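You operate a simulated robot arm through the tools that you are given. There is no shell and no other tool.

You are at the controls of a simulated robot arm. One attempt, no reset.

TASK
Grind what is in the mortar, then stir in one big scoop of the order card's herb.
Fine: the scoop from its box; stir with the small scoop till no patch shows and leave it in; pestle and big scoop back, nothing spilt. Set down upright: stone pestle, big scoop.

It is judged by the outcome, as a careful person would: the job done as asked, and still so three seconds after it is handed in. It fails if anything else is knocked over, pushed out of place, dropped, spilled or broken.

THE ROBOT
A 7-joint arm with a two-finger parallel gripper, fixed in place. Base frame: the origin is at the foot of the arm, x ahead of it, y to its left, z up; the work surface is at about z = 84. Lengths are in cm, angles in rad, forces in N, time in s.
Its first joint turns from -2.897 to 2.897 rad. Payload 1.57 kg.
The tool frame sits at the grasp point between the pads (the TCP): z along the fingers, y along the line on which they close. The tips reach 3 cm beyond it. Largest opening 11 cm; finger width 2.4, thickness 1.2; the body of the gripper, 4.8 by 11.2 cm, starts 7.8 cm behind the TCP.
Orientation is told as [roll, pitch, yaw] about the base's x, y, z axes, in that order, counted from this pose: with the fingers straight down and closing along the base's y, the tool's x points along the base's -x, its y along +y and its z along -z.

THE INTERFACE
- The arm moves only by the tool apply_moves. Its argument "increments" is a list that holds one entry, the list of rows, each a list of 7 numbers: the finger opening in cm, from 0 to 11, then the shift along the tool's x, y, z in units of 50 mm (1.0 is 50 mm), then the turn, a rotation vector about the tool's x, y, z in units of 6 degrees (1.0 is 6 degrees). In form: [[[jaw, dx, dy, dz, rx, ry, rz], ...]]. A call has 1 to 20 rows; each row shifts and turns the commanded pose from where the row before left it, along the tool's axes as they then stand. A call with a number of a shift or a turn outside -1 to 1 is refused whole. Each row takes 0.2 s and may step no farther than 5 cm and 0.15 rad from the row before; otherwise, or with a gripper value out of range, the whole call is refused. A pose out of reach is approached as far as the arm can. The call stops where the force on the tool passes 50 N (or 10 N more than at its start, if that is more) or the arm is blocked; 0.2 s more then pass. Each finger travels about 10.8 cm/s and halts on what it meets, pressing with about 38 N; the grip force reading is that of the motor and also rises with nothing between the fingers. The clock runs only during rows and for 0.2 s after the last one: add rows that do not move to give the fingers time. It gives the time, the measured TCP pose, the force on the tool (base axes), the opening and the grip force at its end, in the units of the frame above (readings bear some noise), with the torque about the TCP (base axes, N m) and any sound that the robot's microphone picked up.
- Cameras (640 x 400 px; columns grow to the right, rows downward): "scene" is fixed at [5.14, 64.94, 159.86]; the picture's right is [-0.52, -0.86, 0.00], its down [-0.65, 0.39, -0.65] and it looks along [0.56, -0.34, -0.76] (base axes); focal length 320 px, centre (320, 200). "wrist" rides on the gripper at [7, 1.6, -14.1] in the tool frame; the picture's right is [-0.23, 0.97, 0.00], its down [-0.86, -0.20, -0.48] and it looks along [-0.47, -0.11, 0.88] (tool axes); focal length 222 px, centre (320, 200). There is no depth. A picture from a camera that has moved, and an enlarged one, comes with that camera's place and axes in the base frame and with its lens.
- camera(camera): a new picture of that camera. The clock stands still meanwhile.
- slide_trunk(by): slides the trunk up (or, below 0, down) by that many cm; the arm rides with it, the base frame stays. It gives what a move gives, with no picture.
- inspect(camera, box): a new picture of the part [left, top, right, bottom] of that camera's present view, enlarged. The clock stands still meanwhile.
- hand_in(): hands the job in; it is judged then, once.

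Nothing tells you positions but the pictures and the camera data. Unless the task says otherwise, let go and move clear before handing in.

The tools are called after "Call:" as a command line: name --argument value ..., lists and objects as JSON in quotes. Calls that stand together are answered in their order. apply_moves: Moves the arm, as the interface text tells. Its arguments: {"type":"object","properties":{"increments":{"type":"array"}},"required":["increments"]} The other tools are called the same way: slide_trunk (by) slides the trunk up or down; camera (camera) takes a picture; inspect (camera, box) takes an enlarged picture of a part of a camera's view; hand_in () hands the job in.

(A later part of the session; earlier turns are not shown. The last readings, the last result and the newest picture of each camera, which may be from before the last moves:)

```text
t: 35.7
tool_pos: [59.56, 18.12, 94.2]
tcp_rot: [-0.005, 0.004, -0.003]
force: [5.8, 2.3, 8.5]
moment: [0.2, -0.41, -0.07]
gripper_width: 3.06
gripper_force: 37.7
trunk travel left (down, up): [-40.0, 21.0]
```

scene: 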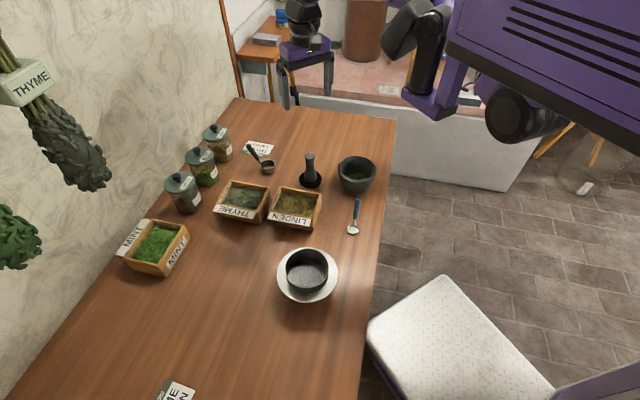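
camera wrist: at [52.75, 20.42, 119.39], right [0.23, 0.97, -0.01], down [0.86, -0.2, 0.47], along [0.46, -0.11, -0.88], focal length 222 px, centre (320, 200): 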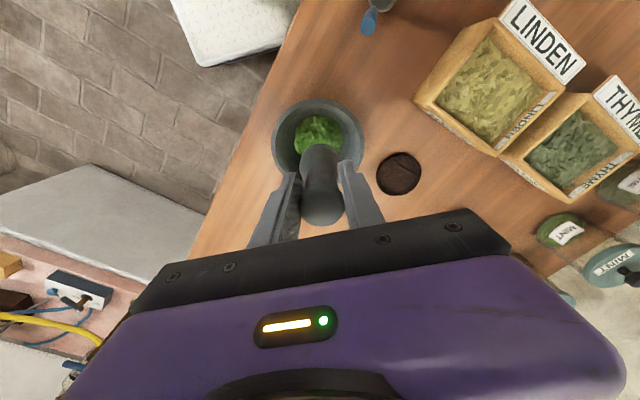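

Call:
apply_moves --increments '[[[2, 0.042, 0.018, 0.004, 0, 0, 0], [2, 0.018, 0.042, 0, 0, 0, 0], [2, -0.018, 0.042, 0, 0, 0, 0], [2, -0.042, 0.018, 0, 0, 0, 0], [2, -0.042, -0.018, 0, 0, 0, 0], [2, -0.018, -0.042, 0, 0, 0, 0], [2, 0.018, -0.042, 0, 0, 0, 0], [2, 0.042, -0.018, 0, 0, 0, 0], [2, 0.042, 0.018, 0, 0, 0, 0], [2, 0.018, 0.042, 0, 0, 0, 0], [2, 0.06, 0, 0, 0, 0, 0], [2, -0.035, 0.085, 0, 0, 0, 0], [2, -0.085, 0.035, 0, 0, 0, 0], [2, -0.085, -0.035, 0, 0, 0, 0], [2, -0.035, -0.085, 0, 0, 0, 0], [2, 0.035, -0.085, 0, 0, 0, 0], [2, 0.085, -0.035, 0, 0, 0, 0], [2, 0.085, 0.035, 0, 0, 0, 0], [2, 0.035, 0.085, 0, 0, 0, 0]]]'

Call:
apply_moves --increments '[[[2, -0.06, 0, 0.004, 0, 0, 0], [2, -0.06, 0, 0, 0, 0, 0], [2, -0.06, 0, 0, 0, 0, 0], [2, -0.06, 0, 0, 0, 0, 0], [2, 0.06, 0, 0, 0, 0, 0], [2, 0.06, 0, 0, 0, 0, 0], [2, 0, 0.06, 0, 0, 0, 0], [2, 0, 0.06, 0, 0, 0, 0], [2, 0, -0.06, 0, 0, 0, 0], [2, 0, -0.06, 0, 0, 0, 0], [2, 0, -0.06, 0, 0, 0, 0], [2, 0, -0.06, 0, 0, 0, 0], [2, 0, 0.06, 0, 0, 0, 0], [2, 0, 0.06, 0, 0, 0, 0]]]'

Call:
apply_moves --increments '[[[2, 0, 0, -0.3, 0, 0, 0], [2, 0, 0, -0.6, 0, 0, 0], [2, 0, 0, -0.6, 0, 0, 0], [2, 0, 0, -0.6, 0, 0, 0], [2, 0, 0, -0.1, 0, 0, 0], [2, 0, 0, 0, 0, 0, 0]]]'

Call:
inspect --camera "scene" --box '[335, 150, 385, 190]'

Call:
inspect --camera "wrist" --box '[270, 80, 370, 180]'

```text
t: 39.7
tool_pos: [58.97, 18.39, 94.06]
tcp_rot: [-0.005, 0.006, -0.002]
force: [0.0, -0.1, -1.3]
moment: [-0.03, 0.0, 0.0]
gripper_width: 3.03
gripper_force: 37.8
trunk travel left (down, up): [-40.0, 21.0]
```

```text
t: 42.7
tool_pos: [59.65, 18.52, 94.08]
tcp_rot: [-0.007, 0.005, -0.003]
force: [0.3, 0.2, -2.4]
moment: [0.01, -0.01, 0.04]
gripper_width: 3.08
gripper_force: 38.4
trunk travel left (down, up): [-40.0, 21.0]
```

```text
t: 44.1
tool_pos: [59.49, 18.43, 105.05]
tcp_rot: [-0.005, 0.006, -0.002]
force: [0.7, 1.0, -2.5]
moment: [-0.01, 0.01, 0.0]
gripper_width: 3.08
gripper_force: 38.3
trunk travel left (down, up): [-40.0, 21.0]
```

```text
10.00 times, centred on (360, 170) of scene
camera zoom: at [5.14, 64.94, 159.86], right [-0.52, -0.86, 0.0], down [-0.65, 0.39, -0.65], along [0.56, -0.34, -0.76], focal length 3200 px, centre (-80, 500)
```

zoom: 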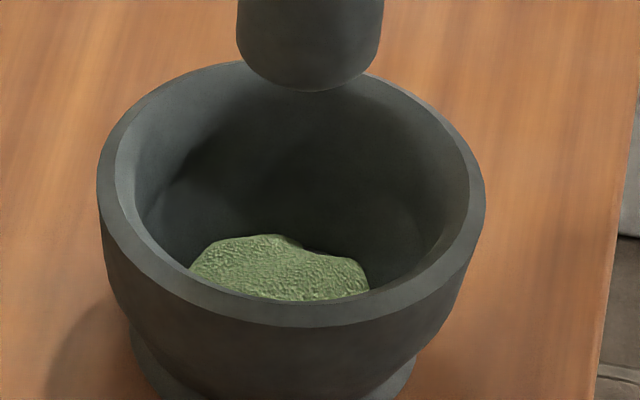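

```text
4.00 times, centred on (320, 130) of wrist
camera zoom: at [52.58, 20.24, 119.27], right [0.23, 0.97, -0.01], down [0.86, -0.2, 0.47], along [0.46, -0.11, -0.88], focal length 888 px, centre (320, 480)
```

zoom: 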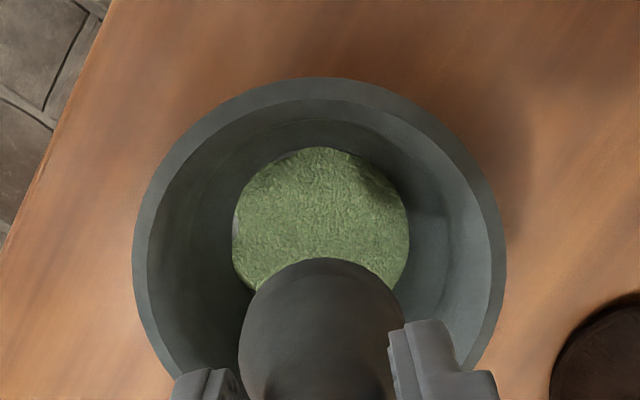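

All powder now. I'll carry the pestle back above its stand.

Call:
apply_moves --increments '[[[2, -0.4685, 0.574, 0, 0, 0, 0], [2, -0.4685, 0.574, 0, 0, 0, 0], [2, -0.4685, 0.574, 0, 0, 0, 0], [2, -0.4685, 0.574, 0, 0, 0, 0], [2, 0, 0, 0, 0, 0, 0], [2, 0, 0, 0, 0, 0, 0]]]'

Call:
camera --camera "wrist"

Call:
inspect --camera "scene" --box '[260, 80, 380, 200]'

```text
t: 45.5
tool_pos: [68.8, 29.96, 105.02]
tcp_rot: [-0.006, 0.004, -0.001]
force: [-0.2, 0.3, -2.5]
moment: [0.01, 0.01, 0.0]
gripper_width: 3.07
gripper_force: 38.2
trunk travel left (down, up): [-40.0, 21.0]
```

```text
taken
camera wrist: at [61.89, 31.71, 119.2], right [0.23, 0.97, -0.01], down [0.86, -0.2, 0.47], along [0.46, -0.11, -0.88], focal length 222 px, centre (320, 200)
```

wrist: 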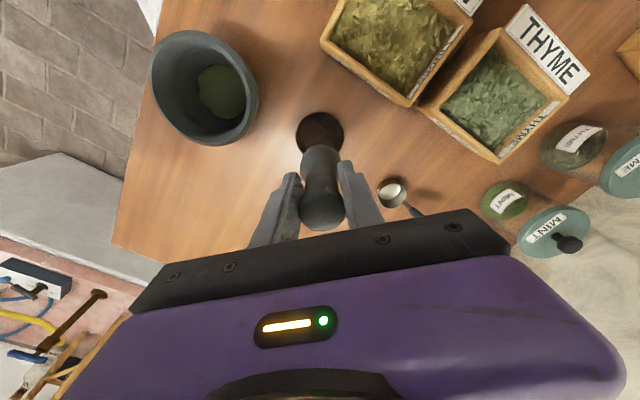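

```text
3.33 times, centred on (320, 140) of scene
camera zoom: at [5.14, 64.94, 159.86], right [-0.52, -0.86, 0.0], down [-0.65, 0.39, -0.65], along [0.56, -0.34, -0.76], focal length 1067 px, centre (320, 400)
```

zoom: 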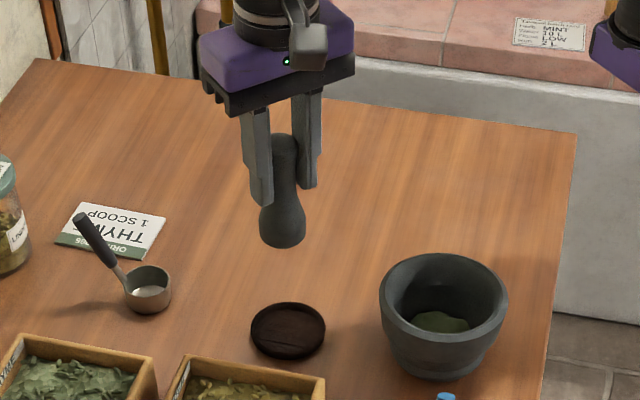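

Call:
apply_moves --increments '[[[2, 0, 0, 0.6, 0, 0, 0], [2, 0, 0, 0.6, 0, 0, 0], [2, 0, 0, 0.6, 0, 0, 0], [2, 0, 0, 0.36, 0, 0, 0], [2, 0, 0, 0.06, 0, 0, 0], [2, 0, 0, 0.04, 0, 0, 0], [2, 0, 0, 0, 0, 0, 0]]]'

```text
t: 47.1
tool_pos: [68.98, 29.98, 93.8]
tcp_rot: [-0.006, 0.005, -0.002]
force: [-0.1, -0.1, -2.0]
moment: [0.02, -0.01, -0.02]
gripper_width: 3.05
gripper_force: 38.2
trunk travel left (down, up): [-40.0, 21.0]
```

Call:
apply_moves --increments '[[[2, 0, 0, 0.03, 0, 0, 0], [2, 0, 0, 0.03, 0, 0, 0], [2, 0, 0, 0, 0, 0, 0]]]'

```text
t: 47.9
tool_pos: [68.85, 29.95, 93.35]
tcp_rot: [-0.004, 0.006, -0.002]
force: [-0.5, 0.4, -1.1]
moment: [0.04, 0.0, 0.02]
gripper_width: 3.05
gripper_force: 37.9
trunk travel left (down, up): [-40.0, 21.0]
```

Call:
apply_moves --increments '[[[2, 0, 0, 0.02, 0, 0, 0], [2, 0, 0, 0, 0, 0, 0]]]'

Call:
inspect --camera "scene" --box '[280, 120, 340, 200]'

```text
t: 48.5
tool_pos: [68.82, 30.02, 93.34]
tcp_rot: [-0.005, 0.006, -0.001]
force: [-0.9, -1.3, -1.7]
moment: [-0.01, 0.0, 0.0]
gripper_width: 3.07
gripper_force: 37.8
trunk travel left (down, up): [-40.0, 21.0]
```

```text
5.00 times, centred on (310, 160) of scene
camera zoom: at [5.14, 64.94, 159.86], right [-0.52, -0.86, 0.0], down [-0.65, 0.39, -0.65], along [0.56, -0.34, -0.76], focal length 1600 px, centre (370, 400)
```

zoom: 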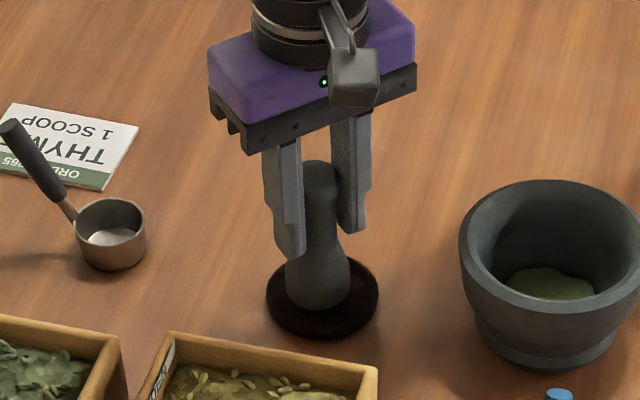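

Call:
apply_moves --increments '[[[2, 0, 0, 0.03, 0, 0, 0], [2, 0, 0, 0, 0, 0, 0]]]'

```text
t: 49.1
tool_pos: [68.86, 29.94, 93.17]
tcp_rot: [-0.006, 0.005, -0.002]
force: [-0.3, -0.3, -2.2]
moment: [-0.01, 0.03, -0.02]
gripper_width: 3.07
gripper_force: 37.9
trunk travel left (down, up): [-40.0, 21.0]
```

Call:
apply_moves --increments '[[[2, 0, 0, 0.02, 0, 0, 0], [2, 0, 0, 0, 0, 0, 0]]]'

Call:
apply_moves --increments '[[[2, 0, 0, 0.02, 0, 0, 0], [2, 0, 0, 0, 0, 0, 0]]]'

```text
t: 49.7
tool_pos: [68.78, 29.95, 93.06]
tcp_rot: [-0.006, 0.004, -0.001]
force: [0.0, 0.6, -2.6]
moment: [-0.01, -0.02, 0.01]
gripper_width: 3.04
gripper_force: 38.2
trunk travel left (down, up): [-40.0, 21.0]
```

```text
t: 50.3
tool_pos: [68.75, 29.81, 92.92]
tcp_rot: [-0.005, 0.004, -0.003]
force: [1.1, -1.0, 0.5]
moment: [0.04, -0.04, -0.01]
gripper_width: 3.06
gripper_force: 38.0
trunk travel left (down, up): [-40.0, 21.0]
```

Call:
apply_moves --increments '[[[2, 0, 0, 0.01, 0, 0, 0], [2, 0, 0, 0, 0, 0, 0]]]'

Call:
inspect --camera "scene" --box '[280, 120, 340, 200]'

```text
t: 50.9
tool_pos: [68.9, 29.84, 92.98]
tcp_rot: [-0.006, 0.004, -0.001]
force: [-0.7, 0.1, 9.3]
moment: [0.01, -0.1, -0.03]
gripper_width: 3.05
gripper_force: 38.3
trunk travel left (down, up): [-40.0, 21.0]
```

```text
5.00 times, centred on (310, 160) of scene
camera zoom: at [5.14, 64.94, 159.86], right [-0.52, -0.86, 0.0], down [-0.65, 0.39, -0.65], along [0.56, -0.34, -0.76], focal length 1600 px, centre (370, 400)
```

zoom: 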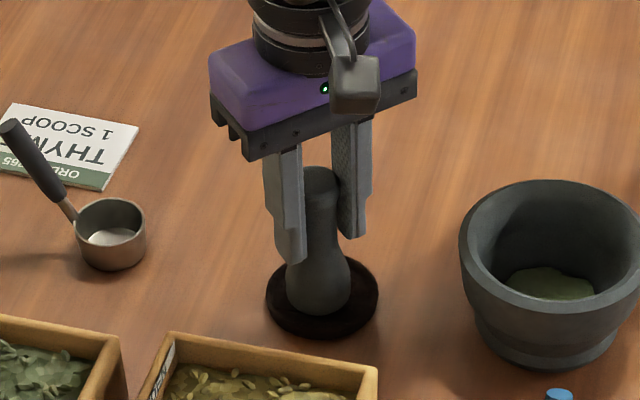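

Firmly seated on the stand (about 11 N contact). Releasing gently and rising straight up.

Call:
apply_moves --increments '[[[3.4, 0, 0, -0.004, 0, 0, 0], [4.2, 0, 0, 0, 0, 0, 0], [5.5, 0, 0, 0, 0, 0, 0], [5.5, 0, 0, -0.4, 0, 0, 0], [5.5, 0, 0, -0.8, 0, 0, 0], [5.5, 0, 0, -0.8, 0, 0, 0], [5.5, 0, 0, -0.8, 0, 0, 0], [5.5, 0, 0, 0, 0, 0, 0]]]'

Call:
inspect --camera "scene" --box '[230, 130, 390, 230]'

Call:
camera --camera "wrist"

```text
t: 52.7
tool_pos: [69.23, 29.95, 106.8]
tcp_rot: [-0.005, 0.007, 0.0]
force: [0.3, -0.5, -0.5]
moment: [0.03, 0.02, 0.0]
gripper_width: 5.5
gripper_force: 0.2
trunk travel left (down, up): [-40.0, 21.0]
```

```text
4.00 times, centred on (310, 180) of scene
camera zoom: at [5.14, 64.94, 159.86], right [-0.52, -0.86, 0.0], down [-0.65, 0.39, -0.65], along [0.56, -0.34, -0.76], focal length 1280 px, centre (360, 280)
```

zoom: 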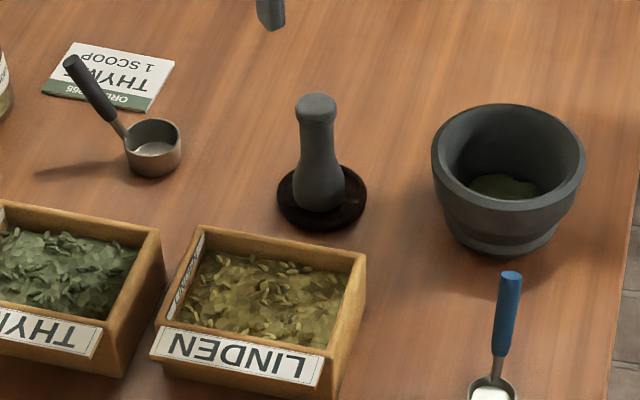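

```text
taken
camera wrist: at [62.28, 31.72, 120.91], right [0.23, 0.97, -0.01], down [0.86, -0.2, 0.47], along [0.46, -0.11, -0.88], focal length 222 px, centre (320, 200)
```

wrist: 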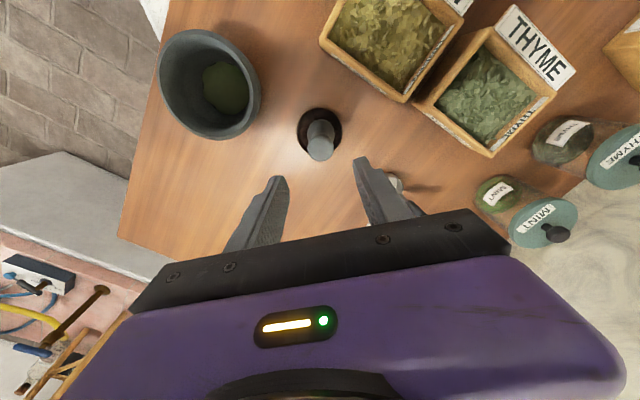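

The pestle is back upright and the contents are ground. Before taking the big scoop I'll test, empty-handed and high above the mortar side, whether the wrist can pitch far enough for pouring.

Call:
apply_moves --increments '[[[4, 0, 0, -0.8, 0, 0, 0], [4, 0, 0, -0.8, 0, 0, 0], [4, 0.46, -0.56, 0, 0, 0, 0], [4, 0.46, -0.56, 0, 0, 0, 0], [4, 0.46, -0.56, 0, 0, 0, 0], [4, 0.46, -0.56, 0, 0, 0, 0], [4, 0, 0, 0, 0, -1, 0], [4, 0, 0, 0, 0, -1, 0], [4, 0, 0, 0, 0, -1, 0], [4, 0, 0, 0, 0, -1, 0], [4, 0, 0, 0, 0, -1, 0], [4, 0, 0, 0, 0, -1, 0], [4, 0, 0, 0, 0, -1, 0], [4, 0, 0, 0, 0, -1, 0], [4, 0, 0, 0, 0, 0, 0]]]'

```text
t: 55.1
tool_pos: [64.51, 20.56, 118.03]
tcp_rot: [0.103, -0.467, -0.234]
force: [0.0, 0.2, -0.6]
moment: [0.03, 0.04, 0.02]
gripper_width: 4.01
gripper_force: 0.1
out of reach, approached as far as the arm can: row 12
trunk travel left (down, up): [-40.0, 21.0]
stopped in row 12: the arm was blocked; the commanded pose is now the measured one
```

Call:
camera --camera "scene"

Call:
camera --camera "wrist"

```text
taken
```

scene: 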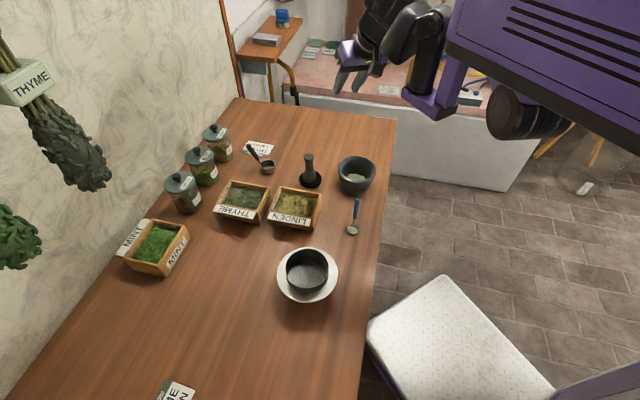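

```text
taken
camera wrist: at [52.25, 23.79, 127.58], right [0.38, 0.91, 0.19], down [0.48, -0.37, 0.79], along [0.79, -0.2, -0.58], focal length 222 px, centre (320, 200)
```

wrist: 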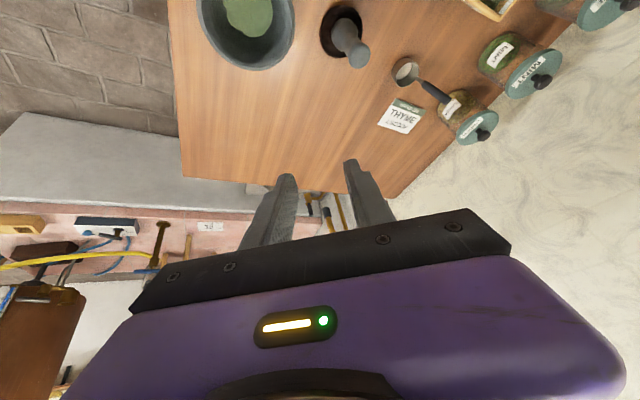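

The pitch range is limited here because the arm is too folded this close and high. Raising the trunk should give more room near the body, so I'll try it.

Call:
slide_trunk --by 21

Call:
apply_moves --increments '[[[4, 0, 0, 0, 0, 0, -1], [4, 0, 0, 0, 0, 0, -1], [4, 0, 0, 0, 0, 0, 0]]]'

```text
t: 57.4
tool_pos: [64.61, 20.81, 138.94]
tcp_rot: [0.101, -0.466, -0.229]
force: [0.2, 0.1, 0.1]
moment: [-0.02, 0.01, 0.0]
gripper_width: 4.0
gripper_force: 0.1
trunk travel left (down, up): [-61.0, 0.0]
```

```text
t: 58.1
tool_pos: [64.58, 20.74, 138.91]
tcp_rot: [-0.005, -0.477, 0.005]
force: [0.0, 0.6, 0.7]
moment: [0.02, 0.0, 0.0]
gripper_width: 3.98
gripper_force: 0.1
trunk travel left (down, up): [-61.0, 0.0]
```

Call:
apply_moves --increments '[[[4, 0.413, 0, 0.8, 0, 0, 0], [4, 0.413, 0, 0.8, 0, 0, 0], [4, 0.413, 0, 0.8, 0, 0, 0], [4, 0.413, 0, 0.8, 0, 0, 0], [4, 0.413, 0, 0.8, 0, 0, 0], [4, 0.413, 0, 0.8, 0, 0, 0], [4, 0, 0, 0, 0, -1, 0], [4, 0, 0, 0, 0, -1, 0], [4, 0, 0, 0, 0, -1, 0], [4, 0, 0, 0, 0, -1, 0], [4, 0, 0, 0, 0, -1, 0], [4, 0, 0, 0, 0, -1, 0], [4, 0, 0, 0, 0, -1, 0], [4, 0, 0, 0, 0, -1, 0], [4, 0, 0, 0, 0, -1, 0], [4, 0, 0, 0, 0, -1, 0], [4, 0, 0, 0, 0, 0, 0]]]'

Call:
camera --camera "scene"

```text
t: 61.8
tool_pos: [74.7, 31.83, 118.68]
tcp_rot: [-0.167, -1.504, 0.179]
force: [-0.5, 0.5, -0.5]
moment: [0.0, 0.02, 0.04]
gripper_width: 3.98
gripper_force: 0.1
out of reach, approached as far as the arm can: row 13, 14, 15, 16
trunk travel left (down, up): [-61.0, 0.0]
```

```text
taken
```

scene: 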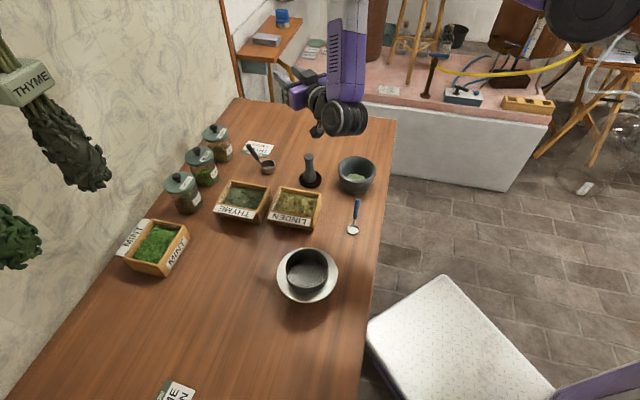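

The arm can't fold enough to point outward this close in. A sideways pour (tool pointing along the table's left–right direction) should suit it better. I'll restore a vertical tool first.

Call:
apply_moves --increments '[[[4, 0, 0, 0, 0, 1, 0], [4, 0, 0, 0, 0, 1, 0], [4, 0, 0, 0, 0, 1, 0], [4, 0, 0, 0, 0, 1, 0], [4, 0, 0, 0, 0, 1, 0], [4, 0, 0, 0, 0, 1, 0], [4, 0, 0, 0, 0, 1, 0], [4, 0, 0, 0, 0, 1, 0], [4, 0, 0, 0, 0, 1, 0], [4, 0, 0, 0, 0, 1, 0], [4, 0, 0, 0, 0, 1, 0], [4, 0, 0, 0, 0, 1, 0], [4, 0, 0, 0, 0, 1, 0], [4, 0, 0, 0, 0, 1, 0], [4, 0, 0, 0, 0, 0.55, 0], [4, 0, 0, 0, 0, 0, 0], [4, 0, 0, 0, 0, 0, 0]]]'

```text
t: 65.3
tool_pos: [74.62, 31.74, 118.49]
tcp_rot: [-0.01, -0.003, 0.013]
force: [0.2, 0.0, -1.4]
moment: [0.03, 0.01, 0.02]
gripper_width: 3.99
gripper_force: 0.0
trunk travel left (down, up): [-61.0, 0.0]
```

Call:
apply_moves --increments '[[[4, 0, 0, 0, 0, 0, -1], [4, 0, 0, 0, 0, 0, -1], [4, 0, 0, 0, 0, 0, -1], [4, 0, 0, 0, 0, 0, -1], [4, 0, 0, 0, 0, 0, -1], [4, 0, 0, 0, 0, 0, -1], [4, 0, 0, 0, 0, 0, -1], [4, 0, 0, 0, 0, 0, -1], [4, 0, 0, 0, 0, 0, -1], [4, 0, 0, 0, 0, 0, -1], [4, 0, 0, 0, 0, 0, -1], [4, 0, 0, 0, 0, 0, -1], [4, 0, 0, 0, 0, 0, -1], [4, 0, 0, 0, 0, 0, -1], [4, 0, 0, 0, 0, 0, -1], [4, 0, 0, 0, 0, 0, 0]]]'

```text
t: 68.8
tool_pos: [74.6, 31.78, 118.57]
tcp_rot: [-0.004, 0.011, 1.374]
force: [-0.2, -0.3, 0.0]
moment: [0.01, 0.01, 0.0]
gripper_width: 3.99
gripper_force: 0.1
out of reach, approached as far as the arm can: row 14, 15
trunk travel left (down, up): [-61.0, 0.0]
```

Call:
apply_moves --increments '[[[4, 0, 0, 0, 0, 0, 1], [4, 0, 0, 0, 0, 0, 1], [4, 0.854, 0.18, 0.2, 0, 0, 0], [4, 0.854, 0.18, 0.2, 0, 0, 0], [4, 0.854, 0.18, 0.2, 0, 0, 0], [4, 0.854, 0.18, 0.2, 0, 0, 0], [4, 0.854, 0.18, 0.2, 0, 0, 0], [4, 0, 0, 0, 0, -1, 0], [4, 0, 0, 0, 0, -1, 0], [4, 0, 0, 0, 0, -1, 0], [4, 0, 0, 0, 0, -1, 0], [4, 0, 0, 0, 0, -1, 0], [4, 0, 0, 0, 0, 0, 0]]]'

```text
t: 71.5
tool_pos: [62.36, 13.86, 113.59]
tcp_rot: [-0.004, -0.514, 1.167]
force: [-0.4, -0.3, -0.9]
moment: [0.0, -0.03, 0.01]
gripper_width: 4.0
gripper_force: 0.2
out of reach, approached as far as the arm can: row 12
trunk travel left (down, up): [-61.0, 0.0]
```

Call:
apply_moves --increments '[[[4, 0.32, 0, 0.57, 0, 0, 0], [4, 0.32, 0, 0.57, 0, 0, 0], [4, 0.32, 0, 0.57, 0, 0, 0], [4, 0, 0, 0, 0, -1, 0], [4, 0, 0, 0, 0, -1, 0], [4, 0, 0, 0, 0, -1, 0], [4, 0, 0, 0, 0, -1, 0], [4, 0, 0, 0, 0, -1, 0], [4, 0, 0, 0, 0, 0, 0]]]'

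Call:
camera --camera "scene"

```text
t: 73.5
tool_pos: [62.54, 13.93, 103.93]
tcp_rot: [-0.012, -1.04, 1.176]
force: [-0.7, -0.3, 0.7]
moment: [-0.01, 0.02, 0.02]
gripper_width: 4.0
gripper_force: 0.1
trunk travel left (down, up): [-61.0, 0.0]
```

```text
taken
```

scene: 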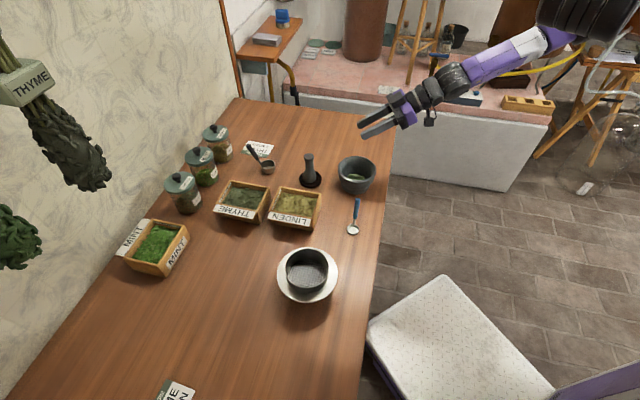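

That works well lower down. Continuing the pitch test past horizontal.

Call:
apply_moves --increments '[[[4, 0, 0, 0, 0, -1, 0], [4, 0, 0, 0, 0, -1, 0], [4, 0, 0, 0, 0, -1, 0], [4, 0, 0, 0, 0, -1, 0], [4, 0, 0, 0, 0, -1, 0], [4, 0, 0, 0, 0, -1, 0], [4, 0, 0, 0, 0, -1, 0], [4, 0, 0, 0, 0, -1, 0], [4, 0, 0, 0, 0, 0, 0]]]'

Call:
camera --camera "scene"

```text
t: 75.5
tool_pos: [62.58, 13.97, 103.8]
tcp_rot: [-3.12, -1.264, -1.996]
force: [-0.4, 0.5, 1.3]
moment: [0.0, 0.02, 0.01]
gripper_width: 4.02
gripper_force: 0.0
trunk travel left (down, up): [-61.0, 0.0]
```

```text
taken
```

scene: 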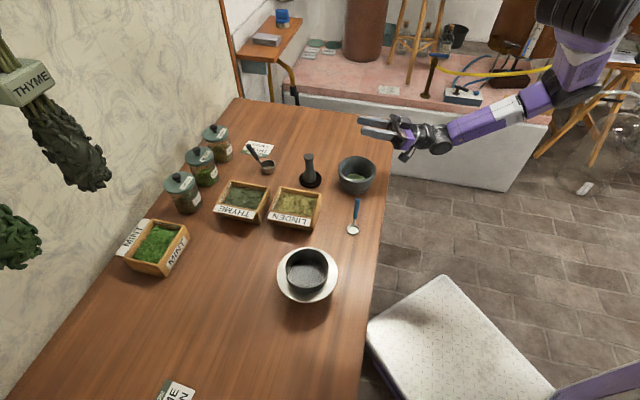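

Call:
apply_moves --increments '[[[4, 0.31, 0.445, -0.5, 0, 0, 0], [4, 0.31, 0.445, -0.5, 0, 0, 0], [4, 0, 0, 0, 0, 0, 0]]]'

Call:
inspect --camera "scene" --box '[320, 100, 480, 200]'

Call:
camera --camera "wrist"

```text
t: 76.3
tool_pos: [62.2, 12.15, 101.41]
tcp_rot: [-3.122, -1.267, -1.997]
force: [0.2, -0.2, 0.4]
moment: [0.0, -0.01, 0.0]
gripper_width: 4.0
gripper_force: 0.1
out of reach, approached as far as the arm can: row 1, 2
trunk travel left (down, up): [-61.0, 0.0]
```

```text
4.00 times, centred on (400, 150) of scene
camera zoom: at [5.14, 64.94, 159.86], right [-0.52, -0.86, 0.0], down [-0.65, 0.39, -0.65], along [0.56, -0.34, -0.76], focal length 1280 px, centre (0, 400)
```

zoom: 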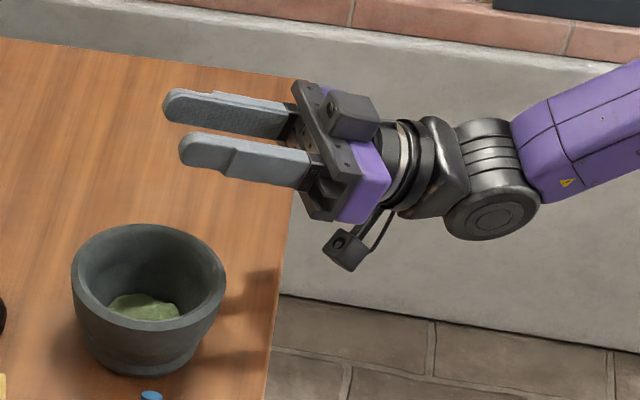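

```text
taken
camera wrist: at [56.25, 2.5, 90.3], right [-0.92, 0.32, 0.21], down [-0.1, -0.73, 0.67], along [0.37, 0.6, 0.71], focal length 222 px, centre (320, 200)
```

wrist: 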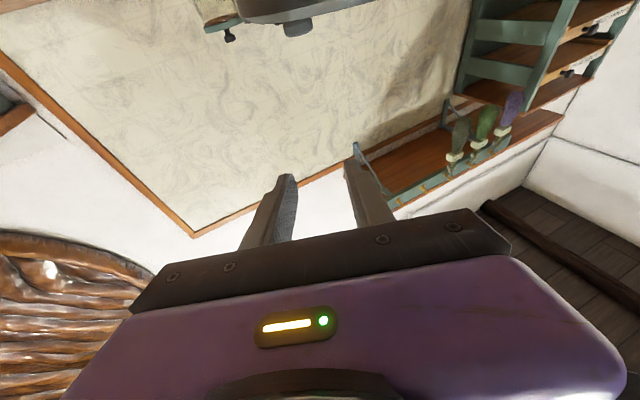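

The outward-leaning version can't get close enough. I'll test turning the horizontal hand about the vertical so it points more squarely along the table.

Call:
apply_moves --increments '[[[4, 0, 0, 0, -0.954, 0, 0.301], [4, 0, 0, 0, -0.954, 0, 0.301], [4, 0, 0, 0, -0.954, 0, 0.301], [4, 0, 0, 0, -0.954, 0, 0.301], [4, 0, 0, 0, -0.954, 0, 0.301], [4, 0, 0, 0, -0.954, 0, 0.301], [4, 0, 0, 0, 0, 0, 0]]]'

```text
t: 78.0
tool_pos: [62.2, 12.35, 101.26]
tcp_rot: [-3.129, -1.27, -1.359]
force: [0.4, -0.7, -0.2]
moment: [0.02, 0.01, -0.02]
gripper_width: 3.99
gripper_force: 0.1
trunk travel left (down, up): [-61.0, 0.0]
```

The sideways pour posture (hand horizontal and tipped slightly up, yaw about 100°) is reachable with the trunk raised. Now I restore the vertical hand and go look closely at the big scoop.

Call:
apply_moves --increments '[[[4, 0, 0, 0, 0.954, 0, -0.301], [4, 0, 0, 0, 0.954, 0, -0.301], [4, 0, 0, 0, 0.954, 0, -0.301], [4, 0, 0, 0, 0.954, 0, -0.301], [4, 0, 0, 0, 0.954, 0, -0.301], [4, 0, 0, 0, 0.954, 0, -0.301], [4, 0, 0, 0, 0, 1, 0], [4, 0, 0, 0, 0, 1, 0], [4, 0, 0, 0, 0, 1, 0], [4, 0, 0, 0, 0, 1, 0], [4, 0, 0, 0, 0, 1, 0], [4, 0, 0, 0, 0, 1, 0], [4, 0, 0, 0, 0, 1, 0], [4, 0, 0, 0, 0, 1, 0], [4, 0, 0, 0, 0, 1, 0], [4, 0, 0, 0, 0, 1, 0], [4, 0, 0, 0, 0, 1, 0], [4, 0, 0, 0, 0, 1, 0], [4, 0, 0, 0, 0, 0, 0]]]'

Call:
apply_moves --increments '[[[4, 0, 0, 0, 0, 1, 0], [4, 0, 0, 0, 0, 1, 0], [4, 0, 0, 0, 0, 1, 0], [4, 0, 0, 0, 0, 1, 0], [4, 0, 0, 0, 0, 1, 0], [4, 0, 0, 0, 0, 0.9, 0], [4, 0, 0, -0.8, 0, 0, 0.9], [4, 0, 0, -0.8, 0, 0, 0.9], [4, 0, 0, -0.8, 0, 0, 0.9], [4, 0, 0, -0.8, 0, 0, 0.9], [4, 0, 0, -0.8, 0, 0, 0], [4, 0, 0, -0.8, 0, 0, 0], [4, 0, 0, 0, 0, 0, 0]]]'

```text
t: 82.0
tool_pos: [62.33, 12.44, 101.29]
tcp_rot: [-0.007, -0.619, 1.172]
force: [-0.2, -0.2, -0.1]
moment: [-0.01, -0.01, 0.01]
gripper_width: 4.02
gripper_force: 0.1
trunk travel left (down, up): [-61.0, 0.0]
```

```text
t: 84.8
tool_pos: [62.46, 12.38, 125.22]
tcp_rot: [-0.006, -0.002, 0.787]
force: [-0.5, -0.1, 0.1]
moment: [0.01, -0.01, 0.01]
gripper_width: 4.01
gripper_force: 0.1
trunk travel left (down, up): [-61.0, 0.0]
```

Call:
apply_moves --increments '[[[8, -0.951, 0.164, -0.2, 0, 0, 0], [8, -0.951, 0.164, -0.2, 0, 0, 0], [8, -0.951, 0.164, -0.2, 0, 0, 0], [8, -0.951, 0.164, -0.2, 0, 0, 0], [8, -0.951, 0.164, -0.2, 0, 0, 0], [8, -0.951, 0.164, -0.2, 0, 0, 0], [8, -0.951, 0.164, -0.2, 0, 0, 0], [8, 0, 0, 0, 0, 0, 0]]]'

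Call:
slide_trunk --by -21

Call:
camera --camera "wrist"

Call:
camera --camera "scene"

```text
t: 86.5
tool_pos: [81.48, 40.21, 132.52]
tcp_rot: [-0.005, -0.001, 0.79]
force: [0.6, 0.1, -0.2]
moment: [0.0, 0.0, 0.04]
gripper_width: 8.01
gripper_force: 0.0
trunk travel left (down, up): [-61.0, 0.0]
```

```text
t: 88.8
tool_pos: [81.34, 40.08, 111.57]
tcp_rot: [-0.006, -0.002, 0.788]
force: [0.0, 0.7, 0.2]
moment: [0.0, 0.01, -0.02]
gripper_width: 7.98
gripper_force: 0.1
trunk travel left (down, up): [-40.0, 21.0]
```

```text
taken
camera wrist: at [75.26, 36.43, 125.59], right [-0.53, 0.85, 0.0], down [0.74, 0.47, 0.48], along [0.41, 0.25, -0.88], focal length 222 px, centre (320, 200)
```

wrist: 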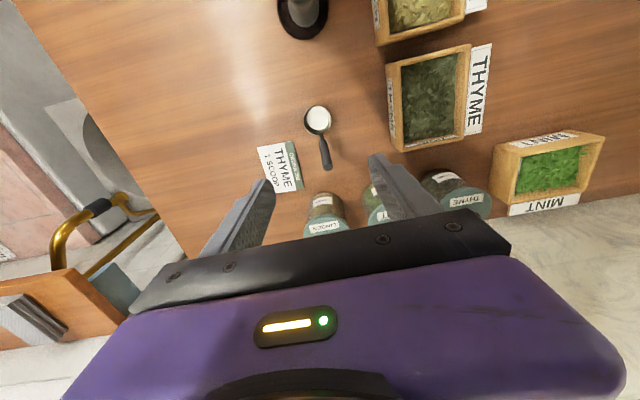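

```text
taken
```

scene: 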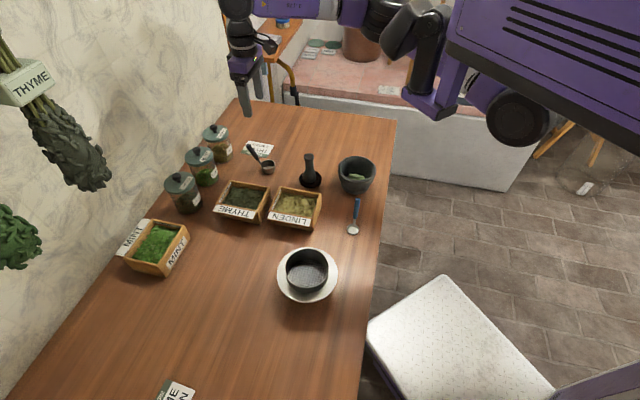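

Call:
inspect --camera "wrist" --box '[280, 90, 360, 180]'

Call:
inspect --camera "wrist" --box '[370, 20, 500, 170]'

Call:
inspect --camera "scene" --box '[240, 138, 285, 180]'

```text
4.44 times, centred on (320, 135) of wrist
camera zoom: at [75.26, 36.43, 125.59], right [-0.53, 0.85, 0.0], down [0.74, 0.47, 0.48], along [0.41, 0.25, -0.88], focal length 987 px, centre (320, 489)
```

zoom: 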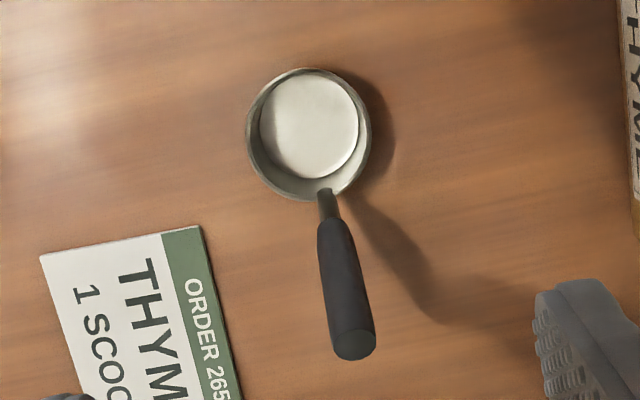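

```text
2.67 times, centred on (435, 95) of wrist
camera zoom: at [75.26, 36.43, 125.59], right [-0.53, 0.85, 0.0], down [0.74, 0.47, 0.48], along [0.41, 0.25, -0.88], focal length 592 px, centre (13, 480)
```

zoom: 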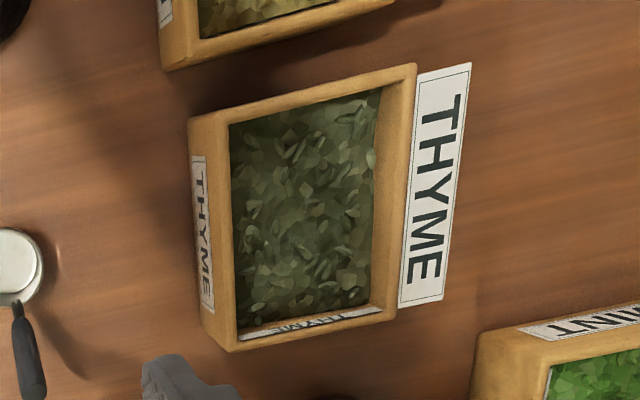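

```text
9.52 times, centred on (262, 159) of scene
camera zoom: at [5.14, 64.94, 159.86], right [-0.52, -0.86, 0.0], down [-0.65, 0.39, -0.65], along [0.56, -0.34, -0.76], focal length 3047 px, centre (868, 590)
```

zoom: 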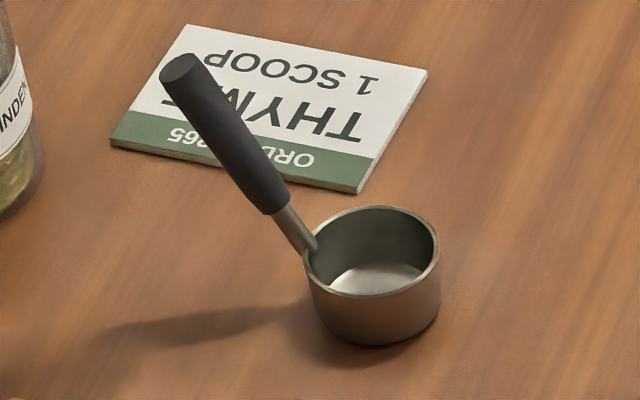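

The scoop bowl is centred near (80.7, 39.3), rim z≈86.8. Its handle leans outward at azimuth ≈47°, elevation ≈62°, to a tip near (84.6, 43.6, 94). I'll set yaw and a slight pitch, and lower the trunk a little for reach.

Call:
apply_moves --increments '[[[6, 0, 0, -0.6, 0, 0, -0.2], [6, 0, 0, -0.6, 0, 0, -0.2], [6, 0, 0, 0, 0, 1, 0], [6, 0, 0, 0, 0, 1, 0], [6, 0, 0, 0, 0, 0, 0]]]'

Call:
slide_trunk --by -15

Call:
camera --camera "wrist"

Call:
inspect --camera "wrist" --box '[270, 90, 370, 200]'

```text
t: 90.0
tool_pos: [81.29, 40.13, 117.48]
tcp_rot: [-0.005, 0.204, 0.827]
force: [-0.2, 0.5, 0.3]
moment: [0.02, -0.05, 0.02]
gripper_width: 5.99
gripper_force: 0.0
trunk travel left (down, up): [-40.0, 21.0]
```

```text
t: 91.8
tool_pos: [81.43, 40.12, 102.35]
tcp_rot: [-0.004, 0.202, 0.828]
force: [-0.3, -0.3, 0.9]
moment: [-0.03, 0.05, -0.03]
gripper_width: 6.02
gripper_force: 0.0
trunk travel left (down, up): [-25.0, 36.0]
```

```text
taken
camera wrist: at [77.33, 38.43, 117.74], right [-0.57, 0.82, -0.05], down [0.78, 0.55, 0.3], along [0.27, 0.13, -0.95], focal length 222 px, centre (320, 200)
```

wrist: 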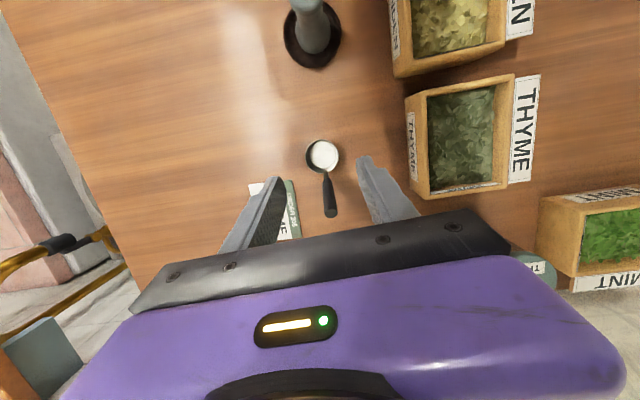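

```text
3.64 times, centred on (320, 145) of wrist
camera zoom: at [77.33, 38.43, 117.74], right [-0.57, 0.82, -0.05], down [0.78, 0.55, 0.3], along [0.27, 0.13, -0.95], focal length 808 px, centre (320, 400)
```

zoom: 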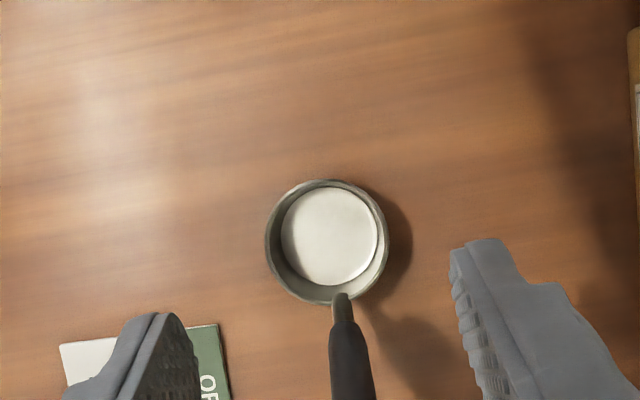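

Call:
apply_moves --increments '[[[6, -0.354, 0, -0.072, 0, 0, 0], [6, -0.354, 0, -0.072, 0, 0, 0], [6, -0.1065, 0, 0.522, 0, 0, 0], [6, -0.1065, 0, 0.522, 0, 0, 0], [6, 0, 0, 0, 0, 0, 0]]]'

Call:
inspect --camera "wrist" --box '[220, 90, 420, 230]'

Call:
inspect --camera "scene" --box '[220, 90, 310, 180]'

```text
t: 93.0
tool_pos: [81.09, 40.68, 96.56]
tcp_rot: [-0.006, 0.203, 0.826]
force: [0.3, -0.7, -0.3]
moment: [0.05, -0.02, 0.06]
gripper_width: 6.0
gripper_force: 0.1
out of reach, approached as far as the arm can: row 1, 2
trunk travel left (down, up): [-25.0, 36.0]
```

```text
2.86 times, centred on (320, 160) of wrist
camera zoom: at [77.07, 39.1, 111.82], right [-0.57, 0.82, -0.05], down [0.78, 0.55, 0.3], along [0.27, 0.13, -0.95], focal length 635 px, centre (320, 314)
```

zoom: 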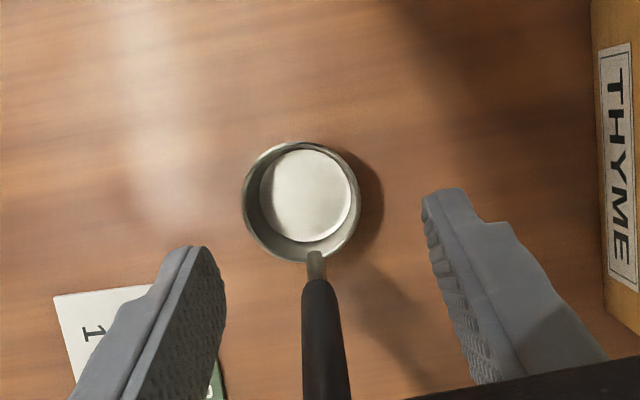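

```text
4.44 times, centred on (265, 135) of scene
camera zoom: at [5.14, 64.94, 159.86], right [-0.52, -0.86, 0.0], down [-0.65, 0.39, -0.65], along [0.56, -0.34, -0.76], focal length 1422 px, centre (564, 489)
```

zoom: 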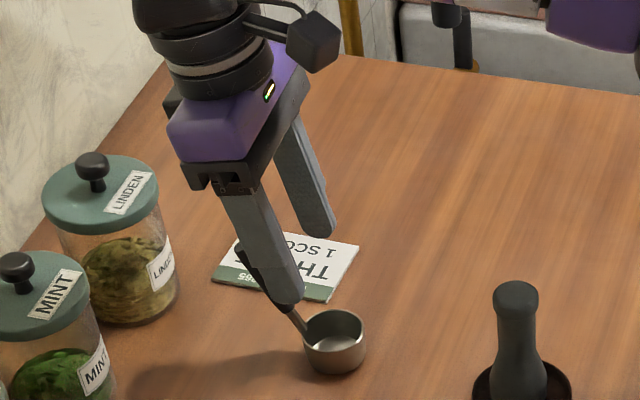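

Reach runs out slightly at that height; trying again from lower down before changing the trunk.

Call:
apply_moves --increments '[[[6, -0.35, -0.05, -0.07, 0, 0, 0], [6, -0.34, -0.06, -0.07, 0, 0, 0], [6, 0, 0, 0, 0, 0, 0]]]'

```text
t: 93.8
tool_pos: [81.73, 41.37, 96.59]
tcp_rot: [-0.005, 0.2, 0.826]
force: [0.0, 0.1, -0.2]
moment: [0.0, 0.02, 0.05]
gripper_width: 5.98
gripper_force: 0.1
out of reach, approached as far as the arm can: row 1, 2
trunk travel left (down, up): [-25.0, 36.0]
```

Call:
slide_trunk --by 10

Call:
apply_moves --increments '[[[6, -0.24, -0.06, -0.05, 0, 0, 0], [6, -0.24, -0.06, -0.05, 0, 0, 0], [6, 0, 0, 0, 0, 0, 0]]]'

```text
t: 95.1
tool_pos: [81.73, 41.47, 106.54]
tcp_rot: [-0.005, 0.204, 0.828]
force: [0.4, -0.8, -0.4]
moment: [0.01, 0.02, -0.01]
gripper_width: 5.98
gripper_force: 0.0
trunk travel left (down, up): [-35.0, 26.0]
```

```text
t: 95.9
tool_pos: [81.76, 41.5, 106.64]
tcp_rot: [-0.004, 0.203, 0.827]
force: [-0.1, -0.2, -0.6]
moment: [-0.01, 0.02, -0.03]
gripper_width: 6.01
gripper_force: 0.0
out of reach, approached as far as the arm can: row 1, 2
trunk travel left (down, up): [-35.0, 26.0]
```

Same relative limit, as expected; now lowering the hand with the trunk higher to see if it extends further.

Call:
apply_moves --increments '[[[6, -0.1, 0, 0.5, 0, 0, 0], [6, -0.1, 0, 0.5, 0, 0, 0], [6, -0.1, 0, 0.5, 0, 0, 0], [6, -0.1, 0, 0.4, 0, 0, 0], [6, -0.24, -0.06, -0.05, 0, 0, 0], [6, -0.24, -0.06, -0.05, 0, 0, 0], [6, 0, 0, 0, 0, 0, 0]]]'

```text
t: 97.5
tool_pos: [83.08, 42.05, 96.83]
tcp_rot: [-0.007, 0.201, 0.826]
force: [-0.3, -1.0, -0.7]
moment: [-0.02, 0.01, -0.01]
gripper_width: 6.01
gripper_force: 0.1
out of reach, approached as far as the arm can: row 6
trunk travel left (down, up): [-35.0, 26.0]
```

Higher trunk does extend the reach. Raising another 12 cm and coming down again.

Call:
slide_trunk --by 12

Call:
apply_moves --increments '[[[6, -0.1, 0, 0.5, 0, 0, 0], [6, -0.1, 0, 0.5, 0, 0, 0], [6, -0.1, 0, 0.5, 0, 0, 0], [6, -0.1, 0, 0.5, 0, 0, 0], [6, -0.08, 0, 0.36, 0, 0, 0], [6, 0, 0, 0, 0, 0, 0]]]'

```text
t: 99.0
tool_pos: [82.93, 42.04, 108.79]
tcp_rot: [-0.007, 0.202, 0.825]
force: [0.9, 0.7, -0.7]
moment: [-0.02, -0.02, 0.07]
gripper_width: 5.99
gripper_force: 0.2
trunk travel left (down, up): [-47.0, 14.0]
```

```text
t: 100.4
tool_pos: [83.06, 41.3, 97.63]
tcp_rot: [-0.007, 0.199, 0.825]
force: [0.7, 0.1, -0.2]
moment: [0.03, 0.03, -0.01]
gripper_width: 6.01
gripper_force: 0.0
out of reach, approached as far as the arm can: row 5
trunk travel left (down, up): [-47.0, 14.0]
```

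I'll make the tool vertical (less reach needed) with the trunk near its original height.

Call:
apply_moves --increments '[[[6, 0, 0, -0.8, 0, 0, 0], [6, 0, 0, -0.4, 0, -1, 0], [6, 0, 0, 0, 0, -0.9, 0], [6, 0, 0, 0, 0, 0, 0]]]'

Call:
slide_trunk --by -6

Call:
camera --camera "wrist"

```text
t: 101.4
tool_pos: [83.53, 41.67, 102.77]
tcp_rot: [-0.007, -0.001, 0.827]
force: [0.0, 0.0, -0.7]
moment: [0.0, -0.02, -0.02]
gripper_width: 6.0
gripper_force: 0.0
out of reach, approached as far as the arm can: row 1
trunk travel left (down, up): [-47.0, 14.0]
```

```text
t: 102.4
tool_pos: [83.57, 41.66, 96.66]
tcp_rot: [-0.007, 0.003, 0.828]
force: [0.0, -0.7, 0.9]
moment: [0.03, 0.02, -0.01]
gripper_width: 6.02
gripper_force: 0.1
trunk travel left (down, up): [-41.0, 20.0]
```

```text
taken
camera wrist: at [77.47, 37.84, 110.86], right [-0.56, 0.83, -0.01], down [0.72, 0.5, 0.48], along [0.4, 0.26, -0.88], focal length 222 px, centre (320, 200)
```

wrist: 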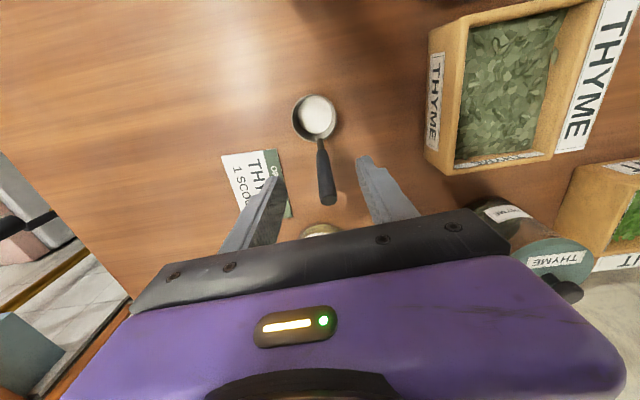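

Call:
apply_moves --increments '[[[6, -0.149, 0.101, 0, 0, 0, 0], [6, 0, 0, 0.33, 0, 0, 0], [6, 0, 0, 0.33, 0, 0, 0], [6, 0, 0, 0.33, 0, 0, 0], [6, 0, 0, 0, 0, 0, 0]]]'

Call:
inspect --camera "wrist" --box '[220, 60, 420, 230]'

Call:
inspect --camera "scene" --box '[220, 90, 310, 180]'

```text
t: 103.6
tool_pos: [83.81, 42.74, 91.82]
tcp_rot: [-0.007, 0.002, 0.828]
force: [-1.7, 0.1, 0.1]
moment: [-0.03, -0.02, -0.02]
gripper_width: 5.98
gripper_force: 0.1
trunk travel left (down, up): [-41.0, 20.0]
```

```text
2.35 times, centred on (320, 145) of wrist
camera zoom: at [77.72, 38.84, 105.85], right [-0.56, 0.83, -0.01], down [0.72, 0.5, 0.48], along [0.4, 0.26, -0.88], focal length 523 px, centre (320, 329)
```

zoom: 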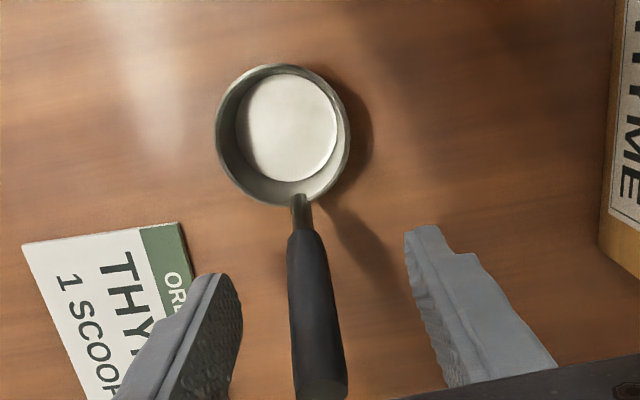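

```text
4.44 times, centred on (265, 135) of scene
camera zoom: at [5.14, 64.94, 159.86], right [-0.52, -0.86, 0.0], down [-0.65, 0.39, -0.65], along [0.56, -0.34, -0.76], focal length 1422 px, centre (564, 489)
```

zoom: 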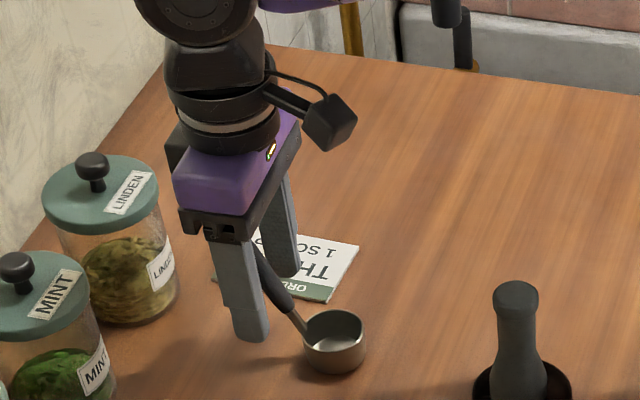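

The handle sits between the fingers, well centred. Closing on it.

Call:
apply_moves --increments '[[[3, 0, 0, 0, 0, 0, 0], [2, 0, 0, 0, 0, 0, 0], [1.5, 0, 0, 0, 0, 0, 0], [0.5, 0, 0, 0, 0, 0, 0], [0.5, 0, 0, 0, 0, 0, 0], [0.5, 0, 0, 0, 0, 0, 0]]]'

Call:
inspect --camera "wrist" --box '[220, 60, 420, 230]'

Call:
inspect --camera "scene" --box '[220, 90, 310, 180]'

```text
t: 105.0
tool_pos: [83.81, 42.71, 91.92]
tcp_rot: [-0.007, 0.001, 0.827]
force: [0.7, -0.5, -0.2]
moment: [0.01, -0.03, 0.05]
gripper_width: 1.63
gripper_force: 32.2
trunk travel left (down, up): [-41.0, 20.0]
```

```text
2.35 times, centred on (320, 145) of wrist
camera zoom: at [77.73, 38.83, 105.87], right [-0.56, 0.83, -0.01], down [0.72, 0.5, 0.48], along [0.4, 0.26, -0.88], focal length 523 px, centre (320, 329)
```

zoom: 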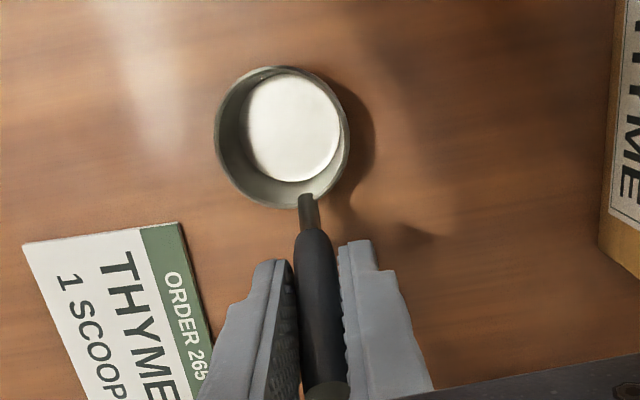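

```text
4.44 times, centred on (265, 135) of scene
camera zoom: at [5.14, 64.94, 159.86], right [-0.52, -0.86, 0.0], down [-0.65, 0.39, -0.65], along [0.56, -0.34, -0.76], focal length 1422 px, centre (564, 489)
```

zoom: 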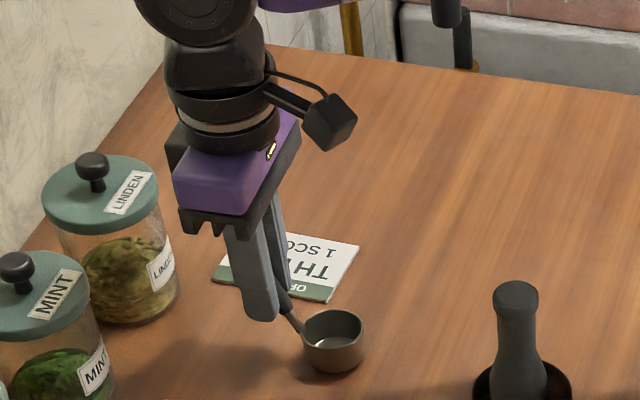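

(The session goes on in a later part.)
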